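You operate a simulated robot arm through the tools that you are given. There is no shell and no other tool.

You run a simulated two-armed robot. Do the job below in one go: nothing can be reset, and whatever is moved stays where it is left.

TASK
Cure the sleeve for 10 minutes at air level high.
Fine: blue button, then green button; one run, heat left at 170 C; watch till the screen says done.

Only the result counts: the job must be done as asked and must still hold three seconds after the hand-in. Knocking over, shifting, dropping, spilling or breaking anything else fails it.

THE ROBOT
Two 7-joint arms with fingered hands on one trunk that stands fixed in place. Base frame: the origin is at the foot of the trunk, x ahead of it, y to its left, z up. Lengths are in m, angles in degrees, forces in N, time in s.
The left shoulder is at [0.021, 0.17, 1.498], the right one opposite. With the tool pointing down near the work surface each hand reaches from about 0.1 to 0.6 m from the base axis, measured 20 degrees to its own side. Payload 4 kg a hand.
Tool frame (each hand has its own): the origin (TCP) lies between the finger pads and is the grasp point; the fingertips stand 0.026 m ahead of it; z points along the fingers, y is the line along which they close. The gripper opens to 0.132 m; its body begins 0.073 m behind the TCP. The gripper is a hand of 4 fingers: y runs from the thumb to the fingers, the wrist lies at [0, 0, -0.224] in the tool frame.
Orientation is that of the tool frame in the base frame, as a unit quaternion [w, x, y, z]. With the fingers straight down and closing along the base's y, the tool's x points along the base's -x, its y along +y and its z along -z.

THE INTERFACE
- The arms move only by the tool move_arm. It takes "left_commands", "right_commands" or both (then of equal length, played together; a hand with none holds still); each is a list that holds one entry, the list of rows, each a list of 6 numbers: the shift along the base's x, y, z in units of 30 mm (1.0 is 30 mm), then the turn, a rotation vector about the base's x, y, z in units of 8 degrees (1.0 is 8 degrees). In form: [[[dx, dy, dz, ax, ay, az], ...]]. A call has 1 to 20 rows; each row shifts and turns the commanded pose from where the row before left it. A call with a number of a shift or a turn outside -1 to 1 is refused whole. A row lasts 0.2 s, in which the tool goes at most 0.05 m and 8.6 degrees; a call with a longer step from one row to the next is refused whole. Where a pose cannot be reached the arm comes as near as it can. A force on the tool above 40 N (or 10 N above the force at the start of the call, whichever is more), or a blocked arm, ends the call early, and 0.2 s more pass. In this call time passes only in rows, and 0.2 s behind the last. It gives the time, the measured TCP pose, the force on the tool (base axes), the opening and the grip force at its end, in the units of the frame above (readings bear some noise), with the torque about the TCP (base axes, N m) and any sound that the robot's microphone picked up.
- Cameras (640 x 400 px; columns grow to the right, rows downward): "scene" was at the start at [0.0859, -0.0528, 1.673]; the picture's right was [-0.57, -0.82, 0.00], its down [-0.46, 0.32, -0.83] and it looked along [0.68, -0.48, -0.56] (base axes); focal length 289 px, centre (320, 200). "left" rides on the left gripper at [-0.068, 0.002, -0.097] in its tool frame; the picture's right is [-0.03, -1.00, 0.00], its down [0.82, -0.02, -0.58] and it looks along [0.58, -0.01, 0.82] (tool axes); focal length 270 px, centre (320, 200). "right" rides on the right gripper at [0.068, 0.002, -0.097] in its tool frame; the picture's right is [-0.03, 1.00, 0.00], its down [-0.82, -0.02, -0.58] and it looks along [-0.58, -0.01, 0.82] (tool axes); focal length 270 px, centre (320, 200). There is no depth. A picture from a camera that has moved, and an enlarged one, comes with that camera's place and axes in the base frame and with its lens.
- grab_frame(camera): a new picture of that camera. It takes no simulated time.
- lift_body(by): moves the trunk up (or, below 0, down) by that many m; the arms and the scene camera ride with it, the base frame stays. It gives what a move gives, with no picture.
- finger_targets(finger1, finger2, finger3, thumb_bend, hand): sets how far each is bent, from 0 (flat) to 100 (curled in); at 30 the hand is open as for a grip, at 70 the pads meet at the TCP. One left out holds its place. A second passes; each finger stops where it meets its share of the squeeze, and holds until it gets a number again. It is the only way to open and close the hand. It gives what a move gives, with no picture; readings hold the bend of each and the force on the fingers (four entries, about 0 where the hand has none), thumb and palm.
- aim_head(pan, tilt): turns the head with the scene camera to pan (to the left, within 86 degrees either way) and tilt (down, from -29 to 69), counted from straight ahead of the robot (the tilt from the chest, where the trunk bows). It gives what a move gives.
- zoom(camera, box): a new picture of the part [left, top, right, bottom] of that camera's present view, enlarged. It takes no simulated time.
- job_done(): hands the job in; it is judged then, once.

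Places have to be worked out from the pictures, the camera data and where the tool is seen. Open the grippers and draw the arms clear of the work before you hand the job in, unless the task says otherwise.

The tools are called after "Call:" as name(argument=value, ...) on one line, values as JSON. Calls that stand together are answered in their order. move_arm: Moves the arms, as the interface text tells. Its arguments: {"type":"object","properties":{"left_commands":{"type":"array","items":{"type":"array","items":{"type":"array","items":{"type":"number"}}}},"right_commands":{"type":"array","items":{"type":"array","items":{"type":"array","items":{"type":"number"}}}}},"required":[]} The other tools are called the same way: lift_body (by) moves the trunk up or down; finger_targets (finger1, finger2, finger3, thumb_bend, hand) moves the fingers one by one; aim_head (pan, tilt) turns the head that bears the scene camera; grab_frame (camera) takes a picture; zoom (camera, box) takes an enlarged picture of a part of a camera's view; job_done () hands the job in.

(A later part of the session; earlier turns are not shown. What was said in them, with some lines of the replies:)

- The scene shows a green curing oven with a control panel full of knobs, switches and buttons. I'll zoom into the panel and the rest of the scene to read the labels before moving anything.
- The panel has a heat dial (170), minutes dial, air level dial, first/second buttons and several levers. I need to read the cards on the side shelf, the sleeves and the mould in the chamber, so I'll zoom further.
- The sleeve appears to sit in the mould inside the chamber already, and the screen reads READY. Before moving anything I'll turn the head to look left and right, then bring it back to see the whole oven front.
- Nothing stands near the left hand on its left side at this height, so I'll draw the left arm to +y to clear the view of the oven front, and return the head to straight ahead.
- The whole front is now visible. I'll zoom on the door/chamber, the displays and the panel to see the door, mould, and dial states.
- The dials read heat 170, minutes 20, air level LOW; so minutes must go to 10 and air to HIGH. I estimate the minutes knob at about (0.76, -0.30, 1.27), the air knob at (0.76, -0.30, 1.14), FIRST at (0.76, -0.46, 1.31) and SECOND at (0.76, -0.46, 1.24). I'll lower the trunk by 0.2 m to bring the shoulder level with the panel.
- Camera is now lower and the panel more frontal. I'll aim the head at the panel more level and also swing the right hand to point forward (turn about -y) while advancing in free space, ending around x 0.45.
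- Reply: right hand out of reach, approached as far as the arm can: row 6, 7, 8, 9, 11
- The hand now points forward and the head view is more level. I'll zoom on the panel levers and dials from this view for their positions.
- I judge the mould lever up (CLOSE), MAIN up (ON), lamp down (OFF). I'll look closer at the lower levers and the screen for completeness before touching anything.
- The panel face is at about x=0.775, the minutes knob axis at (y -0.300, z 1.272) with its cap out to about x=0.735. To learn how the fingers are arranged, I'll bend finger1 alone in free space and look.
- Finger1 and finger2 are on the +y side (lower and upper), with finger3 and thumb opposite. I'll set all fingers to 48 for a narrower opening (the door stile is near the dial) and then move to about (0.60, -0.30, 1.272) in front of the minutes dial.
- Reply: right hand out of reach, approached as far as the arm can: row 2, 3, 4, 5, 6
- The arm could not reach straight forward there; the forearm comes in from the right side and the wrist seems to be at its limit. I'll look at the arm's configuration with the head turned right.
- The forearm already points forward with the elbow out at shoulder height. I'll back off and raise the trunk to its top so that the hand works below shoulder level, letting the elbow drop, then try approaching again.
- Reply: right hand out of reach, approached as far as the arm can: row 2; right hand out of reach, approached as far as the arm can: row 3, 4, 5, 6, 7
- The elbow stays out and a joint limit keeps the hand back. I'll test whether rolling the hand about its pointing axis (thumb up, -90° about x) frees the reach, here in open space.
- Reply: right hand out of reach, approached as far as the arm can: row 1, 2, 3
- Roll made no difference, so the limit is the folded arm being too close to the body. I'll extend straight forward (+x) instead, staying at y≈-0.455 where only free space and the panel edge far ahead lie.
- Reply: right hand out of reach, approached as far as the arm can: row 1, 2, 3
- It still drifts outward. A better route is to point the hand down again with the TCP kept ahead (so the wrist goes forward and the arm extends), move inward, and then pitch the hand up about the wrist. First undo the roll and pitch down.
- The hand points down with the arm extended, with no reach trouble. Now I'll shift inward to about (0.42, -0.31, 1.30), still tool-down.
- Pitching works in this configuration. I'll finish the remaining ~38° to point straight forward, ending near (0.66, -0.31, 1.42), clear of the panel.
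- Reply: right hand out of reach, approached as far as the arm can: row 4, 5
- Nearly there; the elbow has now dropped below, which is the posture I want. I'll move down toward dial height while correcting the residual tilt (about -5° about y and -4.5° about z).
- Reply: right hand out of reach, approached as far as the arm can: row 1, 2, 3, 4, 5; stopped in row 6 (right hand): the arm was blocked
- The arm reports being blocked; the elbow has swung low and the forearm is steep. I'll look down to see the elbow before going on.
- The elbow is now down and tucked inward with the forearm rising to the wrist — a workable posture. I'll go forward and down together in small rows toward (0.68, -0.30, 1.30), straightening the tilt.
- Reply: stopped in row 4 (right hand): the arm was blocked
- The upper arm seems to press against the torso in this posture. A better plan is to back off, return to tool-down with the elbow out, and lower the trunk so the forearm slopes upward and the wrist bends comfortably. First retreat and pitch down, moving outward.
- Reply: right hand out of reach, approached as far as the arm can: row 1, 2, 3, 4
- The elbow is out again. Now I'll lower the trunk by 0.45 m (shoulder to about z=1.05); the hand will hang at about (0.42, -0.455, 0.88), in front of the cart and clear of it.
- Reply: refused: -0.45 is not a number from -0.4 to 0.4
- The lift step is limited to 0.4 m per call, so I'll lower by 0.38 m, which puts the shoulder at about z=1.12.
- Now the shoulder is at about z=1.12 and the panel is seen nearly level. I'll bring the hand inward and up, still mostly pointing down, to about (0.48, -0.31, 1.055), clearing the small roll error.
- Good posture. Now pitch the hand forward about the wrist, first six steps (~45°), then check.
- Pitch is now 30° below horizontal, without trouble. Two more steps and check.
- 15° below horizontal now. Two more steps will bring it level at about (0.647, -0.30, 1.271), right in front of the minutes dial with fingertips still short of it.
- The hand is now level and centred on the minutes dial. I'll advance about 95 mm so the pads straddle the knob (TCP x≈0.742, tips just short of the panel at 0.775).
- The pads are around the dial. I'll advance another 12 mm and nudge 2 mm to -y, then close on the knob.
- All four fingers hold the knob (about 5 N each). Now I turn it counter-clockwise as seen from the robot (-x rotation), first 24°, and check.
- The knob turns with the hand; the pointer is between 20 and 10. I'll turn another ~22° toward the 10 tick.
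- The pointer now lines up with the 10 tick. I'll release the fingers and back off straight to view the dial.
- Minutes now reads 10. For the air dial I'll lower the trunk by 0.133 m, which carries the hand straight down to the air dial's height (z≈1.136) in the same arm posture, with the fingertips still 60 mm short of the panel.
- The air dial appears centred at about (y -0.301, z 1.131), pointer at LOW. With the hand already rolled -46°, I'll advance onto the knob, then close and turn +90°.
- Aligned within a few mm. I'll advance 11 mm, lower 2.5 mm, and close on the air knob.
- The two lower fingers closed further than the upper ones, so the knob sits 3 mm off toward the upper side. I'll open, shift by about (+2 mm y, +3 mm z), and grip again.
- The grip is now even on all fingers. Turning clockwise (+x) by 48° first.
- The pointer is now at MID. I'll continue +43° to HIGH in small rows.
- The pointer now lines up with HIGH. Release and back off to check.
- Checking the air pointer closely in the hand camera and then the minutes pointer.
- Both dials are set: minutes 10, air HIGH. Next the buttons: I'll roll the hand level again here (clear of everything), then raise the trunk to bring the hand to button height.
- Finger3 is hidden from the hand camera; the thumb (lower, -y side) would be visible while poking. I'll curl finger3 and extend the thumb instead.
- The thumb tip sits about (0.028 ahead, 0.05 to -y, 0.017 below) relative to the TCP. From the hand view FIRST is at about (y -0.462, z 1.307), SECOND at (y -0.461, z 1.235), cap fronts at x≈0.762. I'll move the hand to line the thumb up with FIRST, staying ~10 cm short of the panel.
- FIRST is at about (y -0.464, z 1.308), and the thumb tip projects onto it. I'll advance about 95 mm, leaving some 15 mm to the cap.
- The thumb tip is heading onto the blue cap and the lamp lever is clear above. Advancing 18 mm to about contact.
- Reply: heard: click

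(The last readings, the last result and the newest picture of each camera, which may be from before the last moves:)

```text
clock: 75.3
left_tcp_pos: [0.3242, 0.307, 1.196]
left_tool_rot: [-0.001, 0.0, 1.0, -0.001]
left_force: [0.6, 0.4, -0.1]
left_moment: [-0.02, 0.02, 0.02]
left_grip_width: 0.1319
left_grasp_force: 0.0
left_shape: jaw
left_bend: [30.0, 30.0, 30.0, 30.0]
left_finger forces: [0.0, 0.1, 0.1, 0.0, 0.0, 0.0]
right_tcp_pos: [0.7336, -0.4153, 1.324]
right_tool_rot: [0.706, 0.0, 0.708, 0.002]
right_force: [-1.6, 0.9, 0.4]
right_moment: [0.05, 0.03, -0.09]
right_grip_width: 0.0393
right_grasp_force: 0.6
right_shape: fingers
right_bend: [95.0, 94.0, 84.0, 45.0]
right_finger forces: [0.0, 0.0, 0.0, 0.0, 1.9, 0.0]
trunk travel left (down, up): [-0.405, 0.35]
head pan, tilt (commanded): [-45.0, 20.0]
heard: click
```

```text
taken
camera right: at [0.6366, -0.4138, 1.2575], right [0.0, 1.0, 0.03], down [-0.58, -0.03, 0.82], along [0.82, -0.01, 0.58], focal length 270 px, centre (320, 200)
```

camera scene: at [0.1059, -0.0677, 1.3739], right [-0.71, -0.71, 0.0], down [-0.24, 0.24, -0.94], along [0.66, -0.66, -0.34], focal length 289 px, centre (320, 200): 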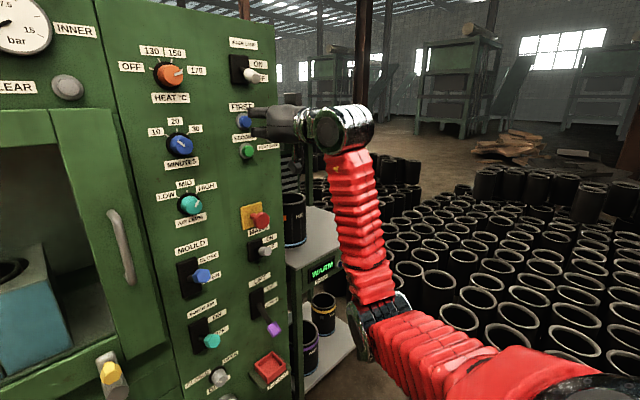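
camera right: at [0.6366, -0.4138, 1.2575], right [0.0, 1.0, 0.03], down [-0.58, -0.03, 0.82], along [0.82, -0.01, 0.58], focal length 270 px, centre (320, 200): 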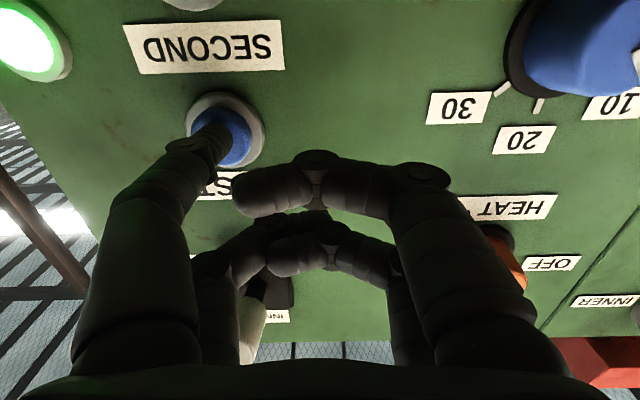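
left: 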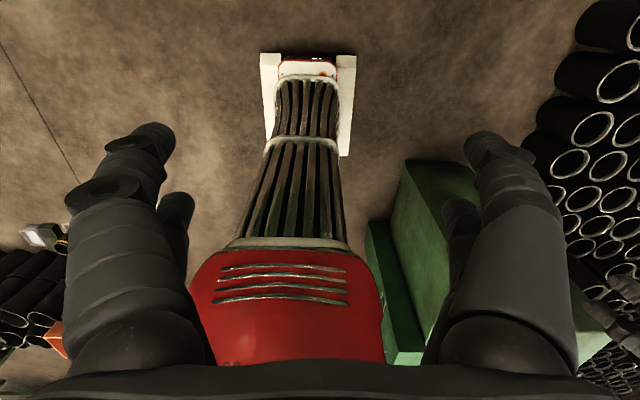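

A click was heard and the NEXT STEP lamp lit up green, so FIRST has registered. I'll withdraw straight back and check the screen.

Call:
move_arm(right_commands=[[[-0.8, 0, 0, 0, 0, 0], [-0.8, 0, 0, 0, 0, 0]]])

Call:
aim_head(pan=-20, tilt=0)

Call:
grab_frame(camera="scene")

Call:
grab_frame(camera="right")

```text
clock: 75.9
left_tcp_pos: [0.3246, 0.3077, 1.1964]
left_tool_rot: [0.0, 0.0, 1.0, -0.001]
left_force: [-0.4, 0.4, 0.0]
left_moment: [-0.02, -0.03, 0.0]
left_grip_width: 0.132
left_grasp_force: 0.1
left_shape: jaw
left_bend: [30.0, 30.0, 30.0, 30.0]
left_finger forces: [0.0, 0.0, 0.0, 0.0, 0.1, 0.0]
right_tcp_pos: [0.6869, -0.4118, 1.3245]
right_tool_rot: [0.706, 0.0, 0.708, 0.002]
right_force: [0.3, 0.7, -0.2]
right_moment: [0.01, -0.02, -0.03]
right_grip_width: 0.0391
right_grasp_force: 0.0
right_shape: fingers
right_bend: [95.0, 94.0, 84.0, 45.0]
right_finger forces: [0.1, 0.1, 0.0, 0.0, 0.0, 0.1]
trunk travel left (down, up): [-0.405, 0.35]
head pan, tilt (commanded): [-45.0, 20.0]
```

```text
clock: 76.8
left_tcp_pos: [0.3247, 0.3065, 1.1964]
left_tool_rot: [0.0, 0.0, 1.0, -0.001]
left_force: [-0.2, -0.4, 0.1]
left_moment: [0.02, -0.03, 0.0]
left_grip_width: 0.1318
left_grasp_force: 0.2
left_shape: jaw
left_bend: [30.0, 30.0, 30.0, 30.0]
left_finger forces: [0.1, 0.0, 0.0, 0.0, 0.0, 0.0]
right_tcp_pos: [0.6864, -0.4138, 1.3248]
right_tool_rot: [0.707, -0.001, 0.708, 0.002]
right_force: [0.4, -0.3, 0.7]
right_moment: [0.02, 0.0, -0.01]
right_grip_width: 0.0392
right_grasp_force: 0.0
right_shape: fingers
right_bend: [95.0, 94.0, 84.0, 45.0]
right_finger forces: [0.0, 0.0, 0.1, 0.0, 0.0, 0.0]
trunk travel left (down, up): [-0.405, 0.35]
head pan, tilt (commanded): [-20.0, 0.0]
```

```text
taken
camera scene: at [0.1242, -0.0327, 1.4063], right [-0.34, -0.94, 0.0], down [0.0, 0.0, -1.0], along [0.94, -0.34, 0.0], focal length 289 px, centre (320, 200)
```

scene: 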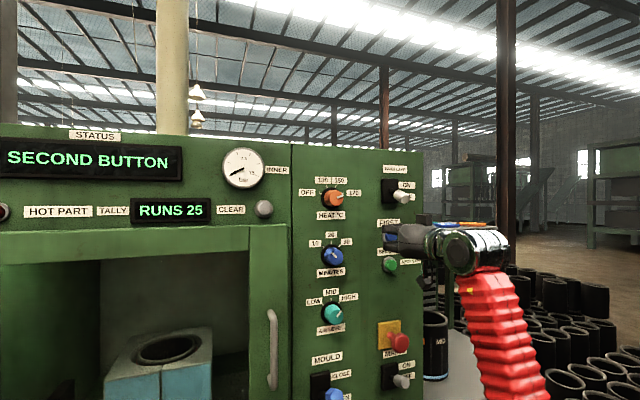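

```text
taken
camera right: at [0.5904, -0.4121, 1.2572], right [-0.01, 1.0, 0.03], down [-0.58, -0.03, 0.82], along [0.82, -0.01, 0.58], focal length 270 px, centre (320, 200)
```

right: 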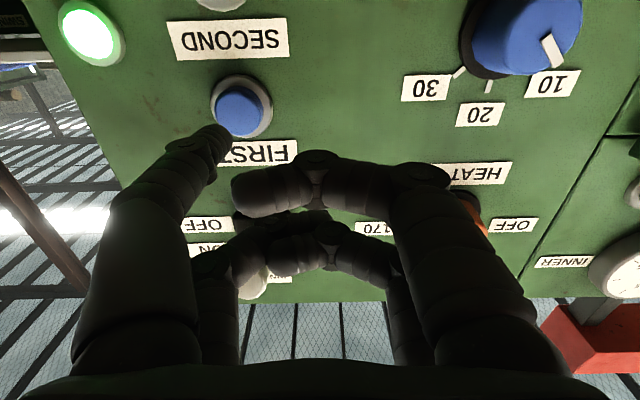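

The screen says SECOND BUTTON. I'll lower the trunk 72 mm so the thumb faces SECOND (green), with a 4 mm shift to +y.

Call:
lift_body(by=-0.072)

Call:
move_arm(right_commands=[[[0.5, 0.07, 0, 0, 0, 0], [0.4, 0.06, 0, 0, 0, 0]]])

Call:
grab_frame(camera="right")

```text
clock: 77.9
left_tcp_pos: [0.3234, 0.3065, 1.1243]
left_tool_rot: [0.001, 0.0, 1.0, -0.001]
left_force: [0.3, -0.1, 0.0]
left_moment: [0.02, -0.03, 0.04]
left_grip_width: 0.1317
left_grasp_force: 0.1
left_shape: jaw
left_bend: [30.0, 30.0, 30.0, 30.0]
left_finger forces: [0.0, 0.0, 0.0, 0.0, 0.1, 0.0]
right_tcp_pos: [0.6854, -0.4137, 1.2543]
right_tool_rot: [0.707, -0.001, 0.707, 0.003]
right_force: [0.0, -0.4, 0.0]
right_moment: [0.01, 0.02, -0.01]
right_grip_width: 0.0393
right_grasp_force: 0.1
right_shape: fingers
right_bend: [95.0, 94.0, 84.0, 45.0]
right_finger forces: [0.0, 0.1, 0.1, 0.0, 0.1, 0.0]
trunk travel left (down, up): [-0.333, 0.422]
head pan, tilt (commanded): [-20.0, 0.0]
```

```text
clock: 78.5
left_tcp_pos: [0.3238, 0.3077, 1.1233]
left_tool_rot: [0.0, 0.0, 1.0, 0.0]
left_force: [-0.6, 0.0, 0.2]
left_moment: [0.0, 0.01, 0.05]
left_grip_width: 0.1319
left_grasp_force: 0.0
left_shape: jaw
left_bend: [30.0, 30.0, 30.0, 30.0]
left_finger forces: [0.1, 0.0, 0.0, 0.0, 0.0, 0.0]
right_tcp_pos: [0.713, -0.4115, 1.2531]
right_tool_rot: [0.706, 0.0, 0.708, 0.003]
right_force: [0.9, 0.4, -0.1]
right_moment: [0.01, 0.01, 0.02]
right_grip_width: 0.0392
right_grasp_force: 0.0
right_shape: fingers
right_bend: [95.0, 94.0, 84.0, 45.0]
right_finger forces: [0.0, 0.1, 0.0, 0.1, 0.1, 0.0]
trunk travel left (down, up): [-0.333, 0.422]
head pan, tilt (commanded): [-20.0, 0.0]
```

```text
taken
camera right: at [0.6168, -0.4103, 1.1855], right [-0.01, 1.0, 0.03], down [-0.58, -0.03, 0.82], along [0.82, -0.01, 0.58], focal length 270 px, centre (320, 200)
```

right: 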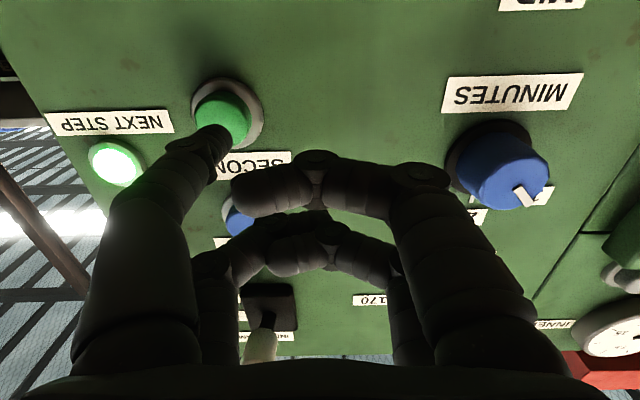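

The thumb is aligned with the green SECOND cap. Advancing about 21 mm to press it, as with FIRST.

Call:
move_arm(right_commands=[[[0.4, 0, 0, 0, 0, 0], [0.28, 0, 0, 0, 0, 0]]])

Call:
grab_frame(camera="scene")

Call:
grab_frame(camera="right")

```text
clock: 79.1
left_tcp_pos: [0.3248, 0.3067, 1.1243]
left_tool_rot: [0.0, 0.0, 1.0, 0.0]
left_force: [0.6, -0.8, -0.8]
left_moment: [-0.01, 0.01, -0.01]
left_grip_width: 0.132
left_grasp_force: 0.1
left_shape: jaw
left_bend: [30.0, 30.0, 30.0, 30.0]
left_finger forces: [0.1, 0.0, 0.0, 0.1, 0.0, 0.1]
right_tcp_pos: [0.731, -0.4116, 1.2531]
right_tool_rot: [0.706, -0.003, 0.708, 0.004]
right_force: [-1.1, 0.0, 0.2]
right_moment: [0.02, 0.07, -0.05]
right_grip_width: 0.0391
right_grasp_force: 0.8
right_shape: fingers
right_bend: [95.0, 94.0, 84.0, 45.0]
right_finger forces: [0.0, 0.0, 0.0, 0.0, 1.3, 0.0]
trunk travel left (down, up): [-0.333, 0.422]
head pan, tilt (commanded): [-20.0, 0.0]
heard: click
```

```text
taken
camera scene: at [0.143, -0.0325, 1.3334], right [-0.34, -0.94, 0.0], down [0.0, 0.0, -1.0], along [0.94, -0.34, 0.0], focal length 289 px, centre (320, 200)
```

scene: 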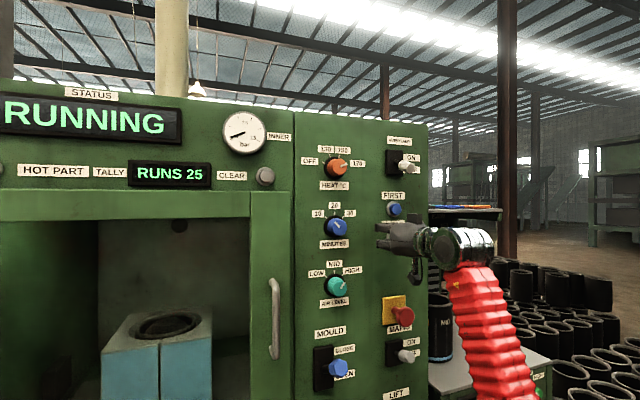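

```text
taken
camera right: at [0.6353, -0.4098, 1.1855], right [0.0, 1.0, 0.03], down [-0.58, -0.02, 0.82], along [0.82, -0.01, 0.58], focal length 270 px, centre (320, 200)
```

right: 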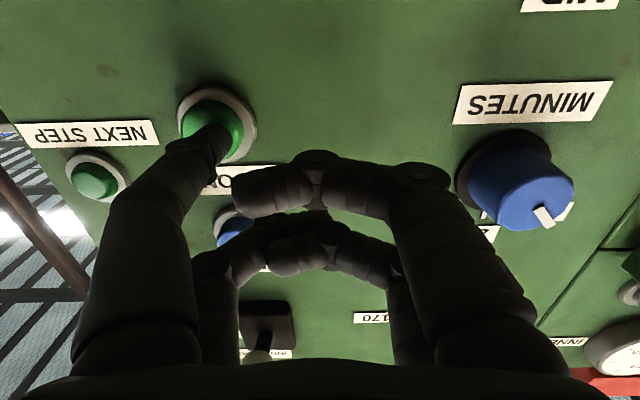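

The screen now reads RUNNING. I'll withdraw the hand straight back, well clear of the panel, and then watch.

Call:
move_arm(right_commands=[[[-0.9, 0, 0, 0, 0, 0], [-0.9, 0, 0, 0, 0, 0], [-0.9, 0, 0, 0, 0, 0], [-0.9, 0, 0, 0, 0, 0]]])

Call:
grab_frame(camera="scene")

```text
clock: 80.1
left_tcp_pos: [0.3231, 0.3066, 1.1242]
left_tool_rot: [0.0, -0.001, 1.0, -0.001]
left_force: [0.8, -0.1, 0.2]
left_moment: [0.01, 0.01, 0.01]
left_grip_width: 0.132
left_grasp_force: 0.0
left_shape: jaw
left_bend: [30.0, 30.0, 30.0, 30.0]
left_finger forces: [0.1, 0.0, 0.0, 0.0, 0.0, 0.0]
right_tcp_pos: [0.6255, -0.4106, 1.2496]
right_tool_rot: [0.706, -0.001, 0.708, 0.003]
right_force: [0.2, -0.7, -0.3]
right_moment: [-0.02, 0.0, 0.0]
right_grip_width: 0.0393
right_grasp_force: 0.1
right_shape: fingers
right_bend: [95.0, 94.0, 84.0, 45.0]
right_finger forces: [0.0, 0.0, 0.0, 0.0, 0.1, 0.0]
trunk travel left (down, up): [-0.333, 0.422]
head pan, tilt (commanded): [-20.0, 0.0]
```

```text
taken
camera scene: at [0.1429, -0.0327, 1.3334], right [-0.34, -0.94, 0.0], down [0.0, 0.0, -1.0], along [0.94, -0.34, 0.0], focal length 289 px, centre (320, 200)
```

scene: 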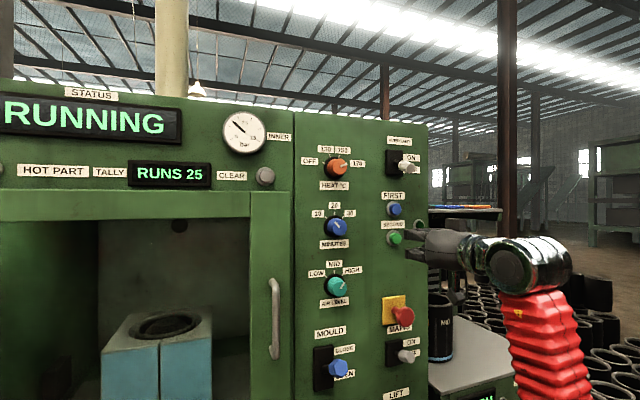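

The gauge is rising and the run is under way. I'll open the hand and then draw the arm back by pitching it down about the wrist, away from the machine.

Call:
finger_targets(hand="right", finger1=30, finger2=30, finger3=30, thumb_bend=30)

Call:
move_arm(right_commands=[[[-0.3, 0, -0.9, 0, 0.935, 0], [-0.3, 0, -0.9, 0, 0.935, 0], [-0.4, 0, -0.85, 0, 0.935, 0], [-0.5, 0, -0.8, 0, 0.935, 0], [-0.6, 0, -0.75, 0, 0.935, 0], [-0.7, 0, -0.65, 0, 0.935, 0], [-0.8, 0, -0.5, 0, 0.935, 0], [-0.85, 0, -0.4, 0, 0.935, 0], [-0.9, 0, -0.3, 0, 0.935, 0]]])

Call:
grab_frame(camera="scene")

```text
clock: 81.1
left_tcp_pos: [0.3229, 0.3071, 1.1233]
left_tool_rot: [0.0, -0.001, 1.0, 0.0]
left_force: [0.5, 0.4, -0.2]
left_moment: [0.04, 0.0, -0.03]
left_grip_width: 0.1316
left_grasp_force: 0.1
left_shape: jaw
left_bend: [30.0, 30.0, 30.0, 30.0]
left_finger forces: [0.0, 0.1, 0.1, 0.0, 0.0, 0.0]
right_tcp_pos: [0.626, -0.4108, 1.2504]
right_tool_rot: [0.706, -0.001, 0.708, 0.002]
right_force: [-1.2, -0.9, 1.3]
right_moment: [-0.04, 0.0, 0.01]
right_grip_width: 0.1323
right_grasp_force: 0.0
right_shape: fingers
right_bend: [30.0, 30.0, 30.0, 30.0]
right_finger forces: [0.0, 0.0, 0.0, 0.1, 0.0, 0.0]
trunk travel left (down, up): [-0.333, 0.422]
head pan, tilt (commanded): [-20.0, 0.0]
```

```text
clock: 83.1
left_tcp_pos: [0.3233, 0.3077, 1.1244]
left_tool_rot: [0.0, -0.001, 1.0, 0.0]
left_force: [-0.4, 0.6, 0.0]
left_moment: [0.01, -0.01, 0.01]
left_grip_width: 0.132
left_grasp_force: 0.1
left_shape: jaw
left_bend: [30.0, 30.0, 30.0, 30.0]
left_finger forces: [0.1, 0.0, 0.0, 0.1, 0.1, 0.1]
right_tcp_pos: [0.4627, -0.409, 1.0699]
right_tool_rot: [0.194, 0.002, 0.981, 0.003]
right_force: [0.1, -0.2, 0.2]
right_moment: [0.0, 0.0, 0.0]
right_grip_width: 0.1324
right_grasp_force: 0.1
right_shape: fingers
right_bend: [30.0, 30.0, 30.0, 30.0]
right_finger forces: [0.0, 0.1, 0.0, 0.1, 0.1, 0.1]
trunk travel left (down, up): [-0.333, 0.422]
head pan, tilt (commanded): [-20.0, 0.0]
```

```text
taken
camera scene: at [0.1426, -0.0325, 1.3334], right [-0.34, -0.94, 0.0], down [0.0, 0.0, -1.0], along [0.94, -0.34, 0.0], focal length 289 px, centre (320, 200)
```

scene: 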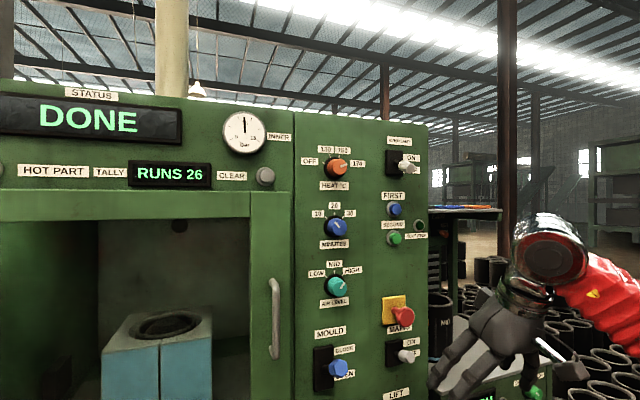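

The screen says DONE and the tally went from 25 to 26: one run. I'll pull the arm back a bit further and verify the dials and surroundings before handing in.

Call:
move_arm(right_commands=[[[-0.7, 0, 0, 0, 0, 0], [-0.7, 0, 0, 0, 0, 0], [-0.7, 0, 0, 0, 0, 0], [-0.7, 0, 0, 0, 0, 0]]])

Call:
aim_head(pan=-25, tilt=10)

Call:
grab_frame(camera="scene")

Call:
zoom(camera="scene", box=[260, 60, 420, 200])

Call:
zoom(camera="scene", box=[0, 30, 240, 160])

```text
clock: 84.1
left_tcp_pos: [0.321, 0.3087, 1.1248]
left_tool_rot: [0.001, 0.0, 1.0, -0.001]
left_force: [-0.8, 0.1, 0.6]
left_moment: [-0.02, -0.06, -0.01]
left_grip_width: 0.1319
left_grasp_force: 0.0
left_shape: jaw
left_bend: [30.0, 30.0, 30.0, 30.0]
left_finger forces: [0.0, 0.0, 0.0, 0.1, 0.0, 0.0]
right_tcp_pos: [0.3757, -0.4101, 1.0731]
right_tool_rot: [0.197, 0.001, 0.98, 0.002]
right_force: [-0.2, 0.0, 0.1]
right_moment: [-0.01, -0.04, 0.02]
right_grip_width: 0.1327
right_grasp_force: 0.1
right_shape: fingers
right_bend: [30.0, 30.0, 30.0, 30.0]
right_finger forces: [0.0, 0.0, 0.0, 0.0, 0.0, 0.1]
trunk travel left (down, up): [-0.333, 0.422]
head pan, tilt (commanded): [-20.0, 0.0]
```

```text
clock: 84.8
left_tcp_pos: [0.3232, 0.3077, 1.124]
left_tool_rot: [0.0, -0.001, 1.0, 0.0]
left_force: [0.0, 0.4, 0.0]
left_moment: [0.0, -0.03, 0.02]
left_grip_width: 0.132
left_grasp_force: 0.1
left_shape: jaw
left_bend: [30.0, 30.0, 30.0, 30.0]
left_finger forces: [0.0, 0.0, 0.1, 0.0, 0.0, 0.0]
right_tcp_pos: [0.3769, -0.4103, 1.0729]
right_tool_rot: [0.195, 0.002, 0.981, 0.003]
right_force: [0.1, 0.2, 0.6]
right_moment: [0.04, 0.01, -0.02]
right_grip_width: 0.1327
right_grasp_force: 0.0
right_shape: fingers
right_bend: [30.0, 30.0, 30.0, 30.0]
right_finger forces: [0.1, 0.1, 0.1, 0.0, 0.1, 0.1]
trunk travel left (down, up): [-0.333, 0.422]
head pan, tilt (commanded): [-25.0, 10.0]
```

```text
taken
camera scene: at [0.1423, -0.0409, 1.3174], right [-0.42, -0.91, 0.0], down [-0.16, 0.07, -0.98], along [0.89, -0.42, -0.17], focal length 289 px, centre (320, 200)
```

scene: 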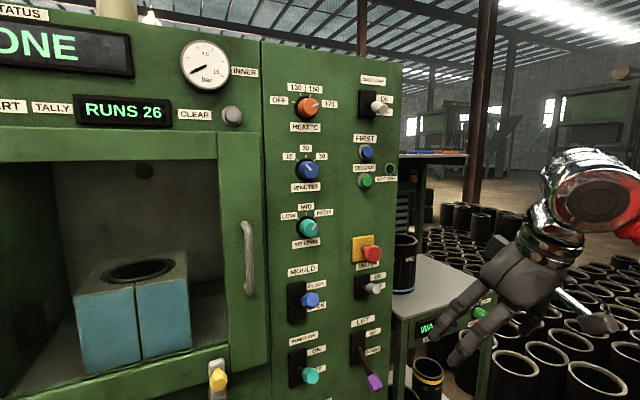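

```text
2.86 times, centred on (340, 130) of scene
camera zoom: at [0.1423, -0.0409, 1.3174], right [-0.42, -0.91, 0.0], down [-0.16, 0.07, -0.98], along [0.89, -0.42, -0.17], focal length 825 px, centre (263, 400)
```

zoom: 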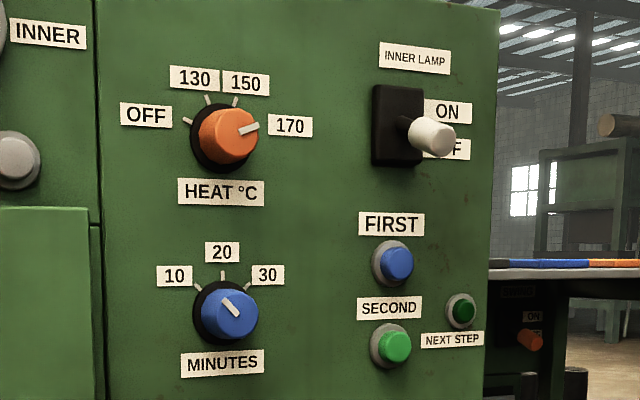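

```text
2.67 times, centred on (120, 95) of scene
camera zoom: at [0.1423, -0.0409, 1.3174], right [-0.42, -0.91, 0.0], down [-0.16, 0.07, -0.98], along [0.89, -0.42, -0.17], focal length 770 px, centre (853, 480)
```

zoom: 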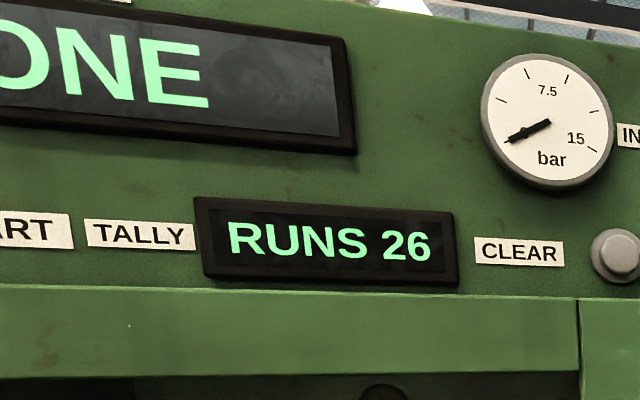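

The screen reads DONE and the tally shows 26. Heat is still at 170, minutes at 10 and air at HIGH. Both hands are open and clear of the machine, and nothing else looks disturbed, so I'm handing the job in.

Call:
job_done()

```text
The job is handed in.
```

The sleeve has been cured: one run at 10 minutes, air level high, with the heat left at 170 C.

- **Settings:** I turned the minutes dial from 20 to 10 and the air level dial from LOW to HIGH.
- **Start:** I pressed the blue FIRST button, then the green SECOND button. Each gave a click. The screen went to SECOND BUTTON, then RUNNING.
- **Finish:** The screen said DONE, and the tally went from 25 to 26, so exactly one run was counted. The inner pressure gauge had dropped back to zero by then.

I saw nothing knocked or shifted, and both hands were open and clear of the machine when I handed the job in. I used only the two dials and the two buttons, and left the mould, inner air and other levers as they were.
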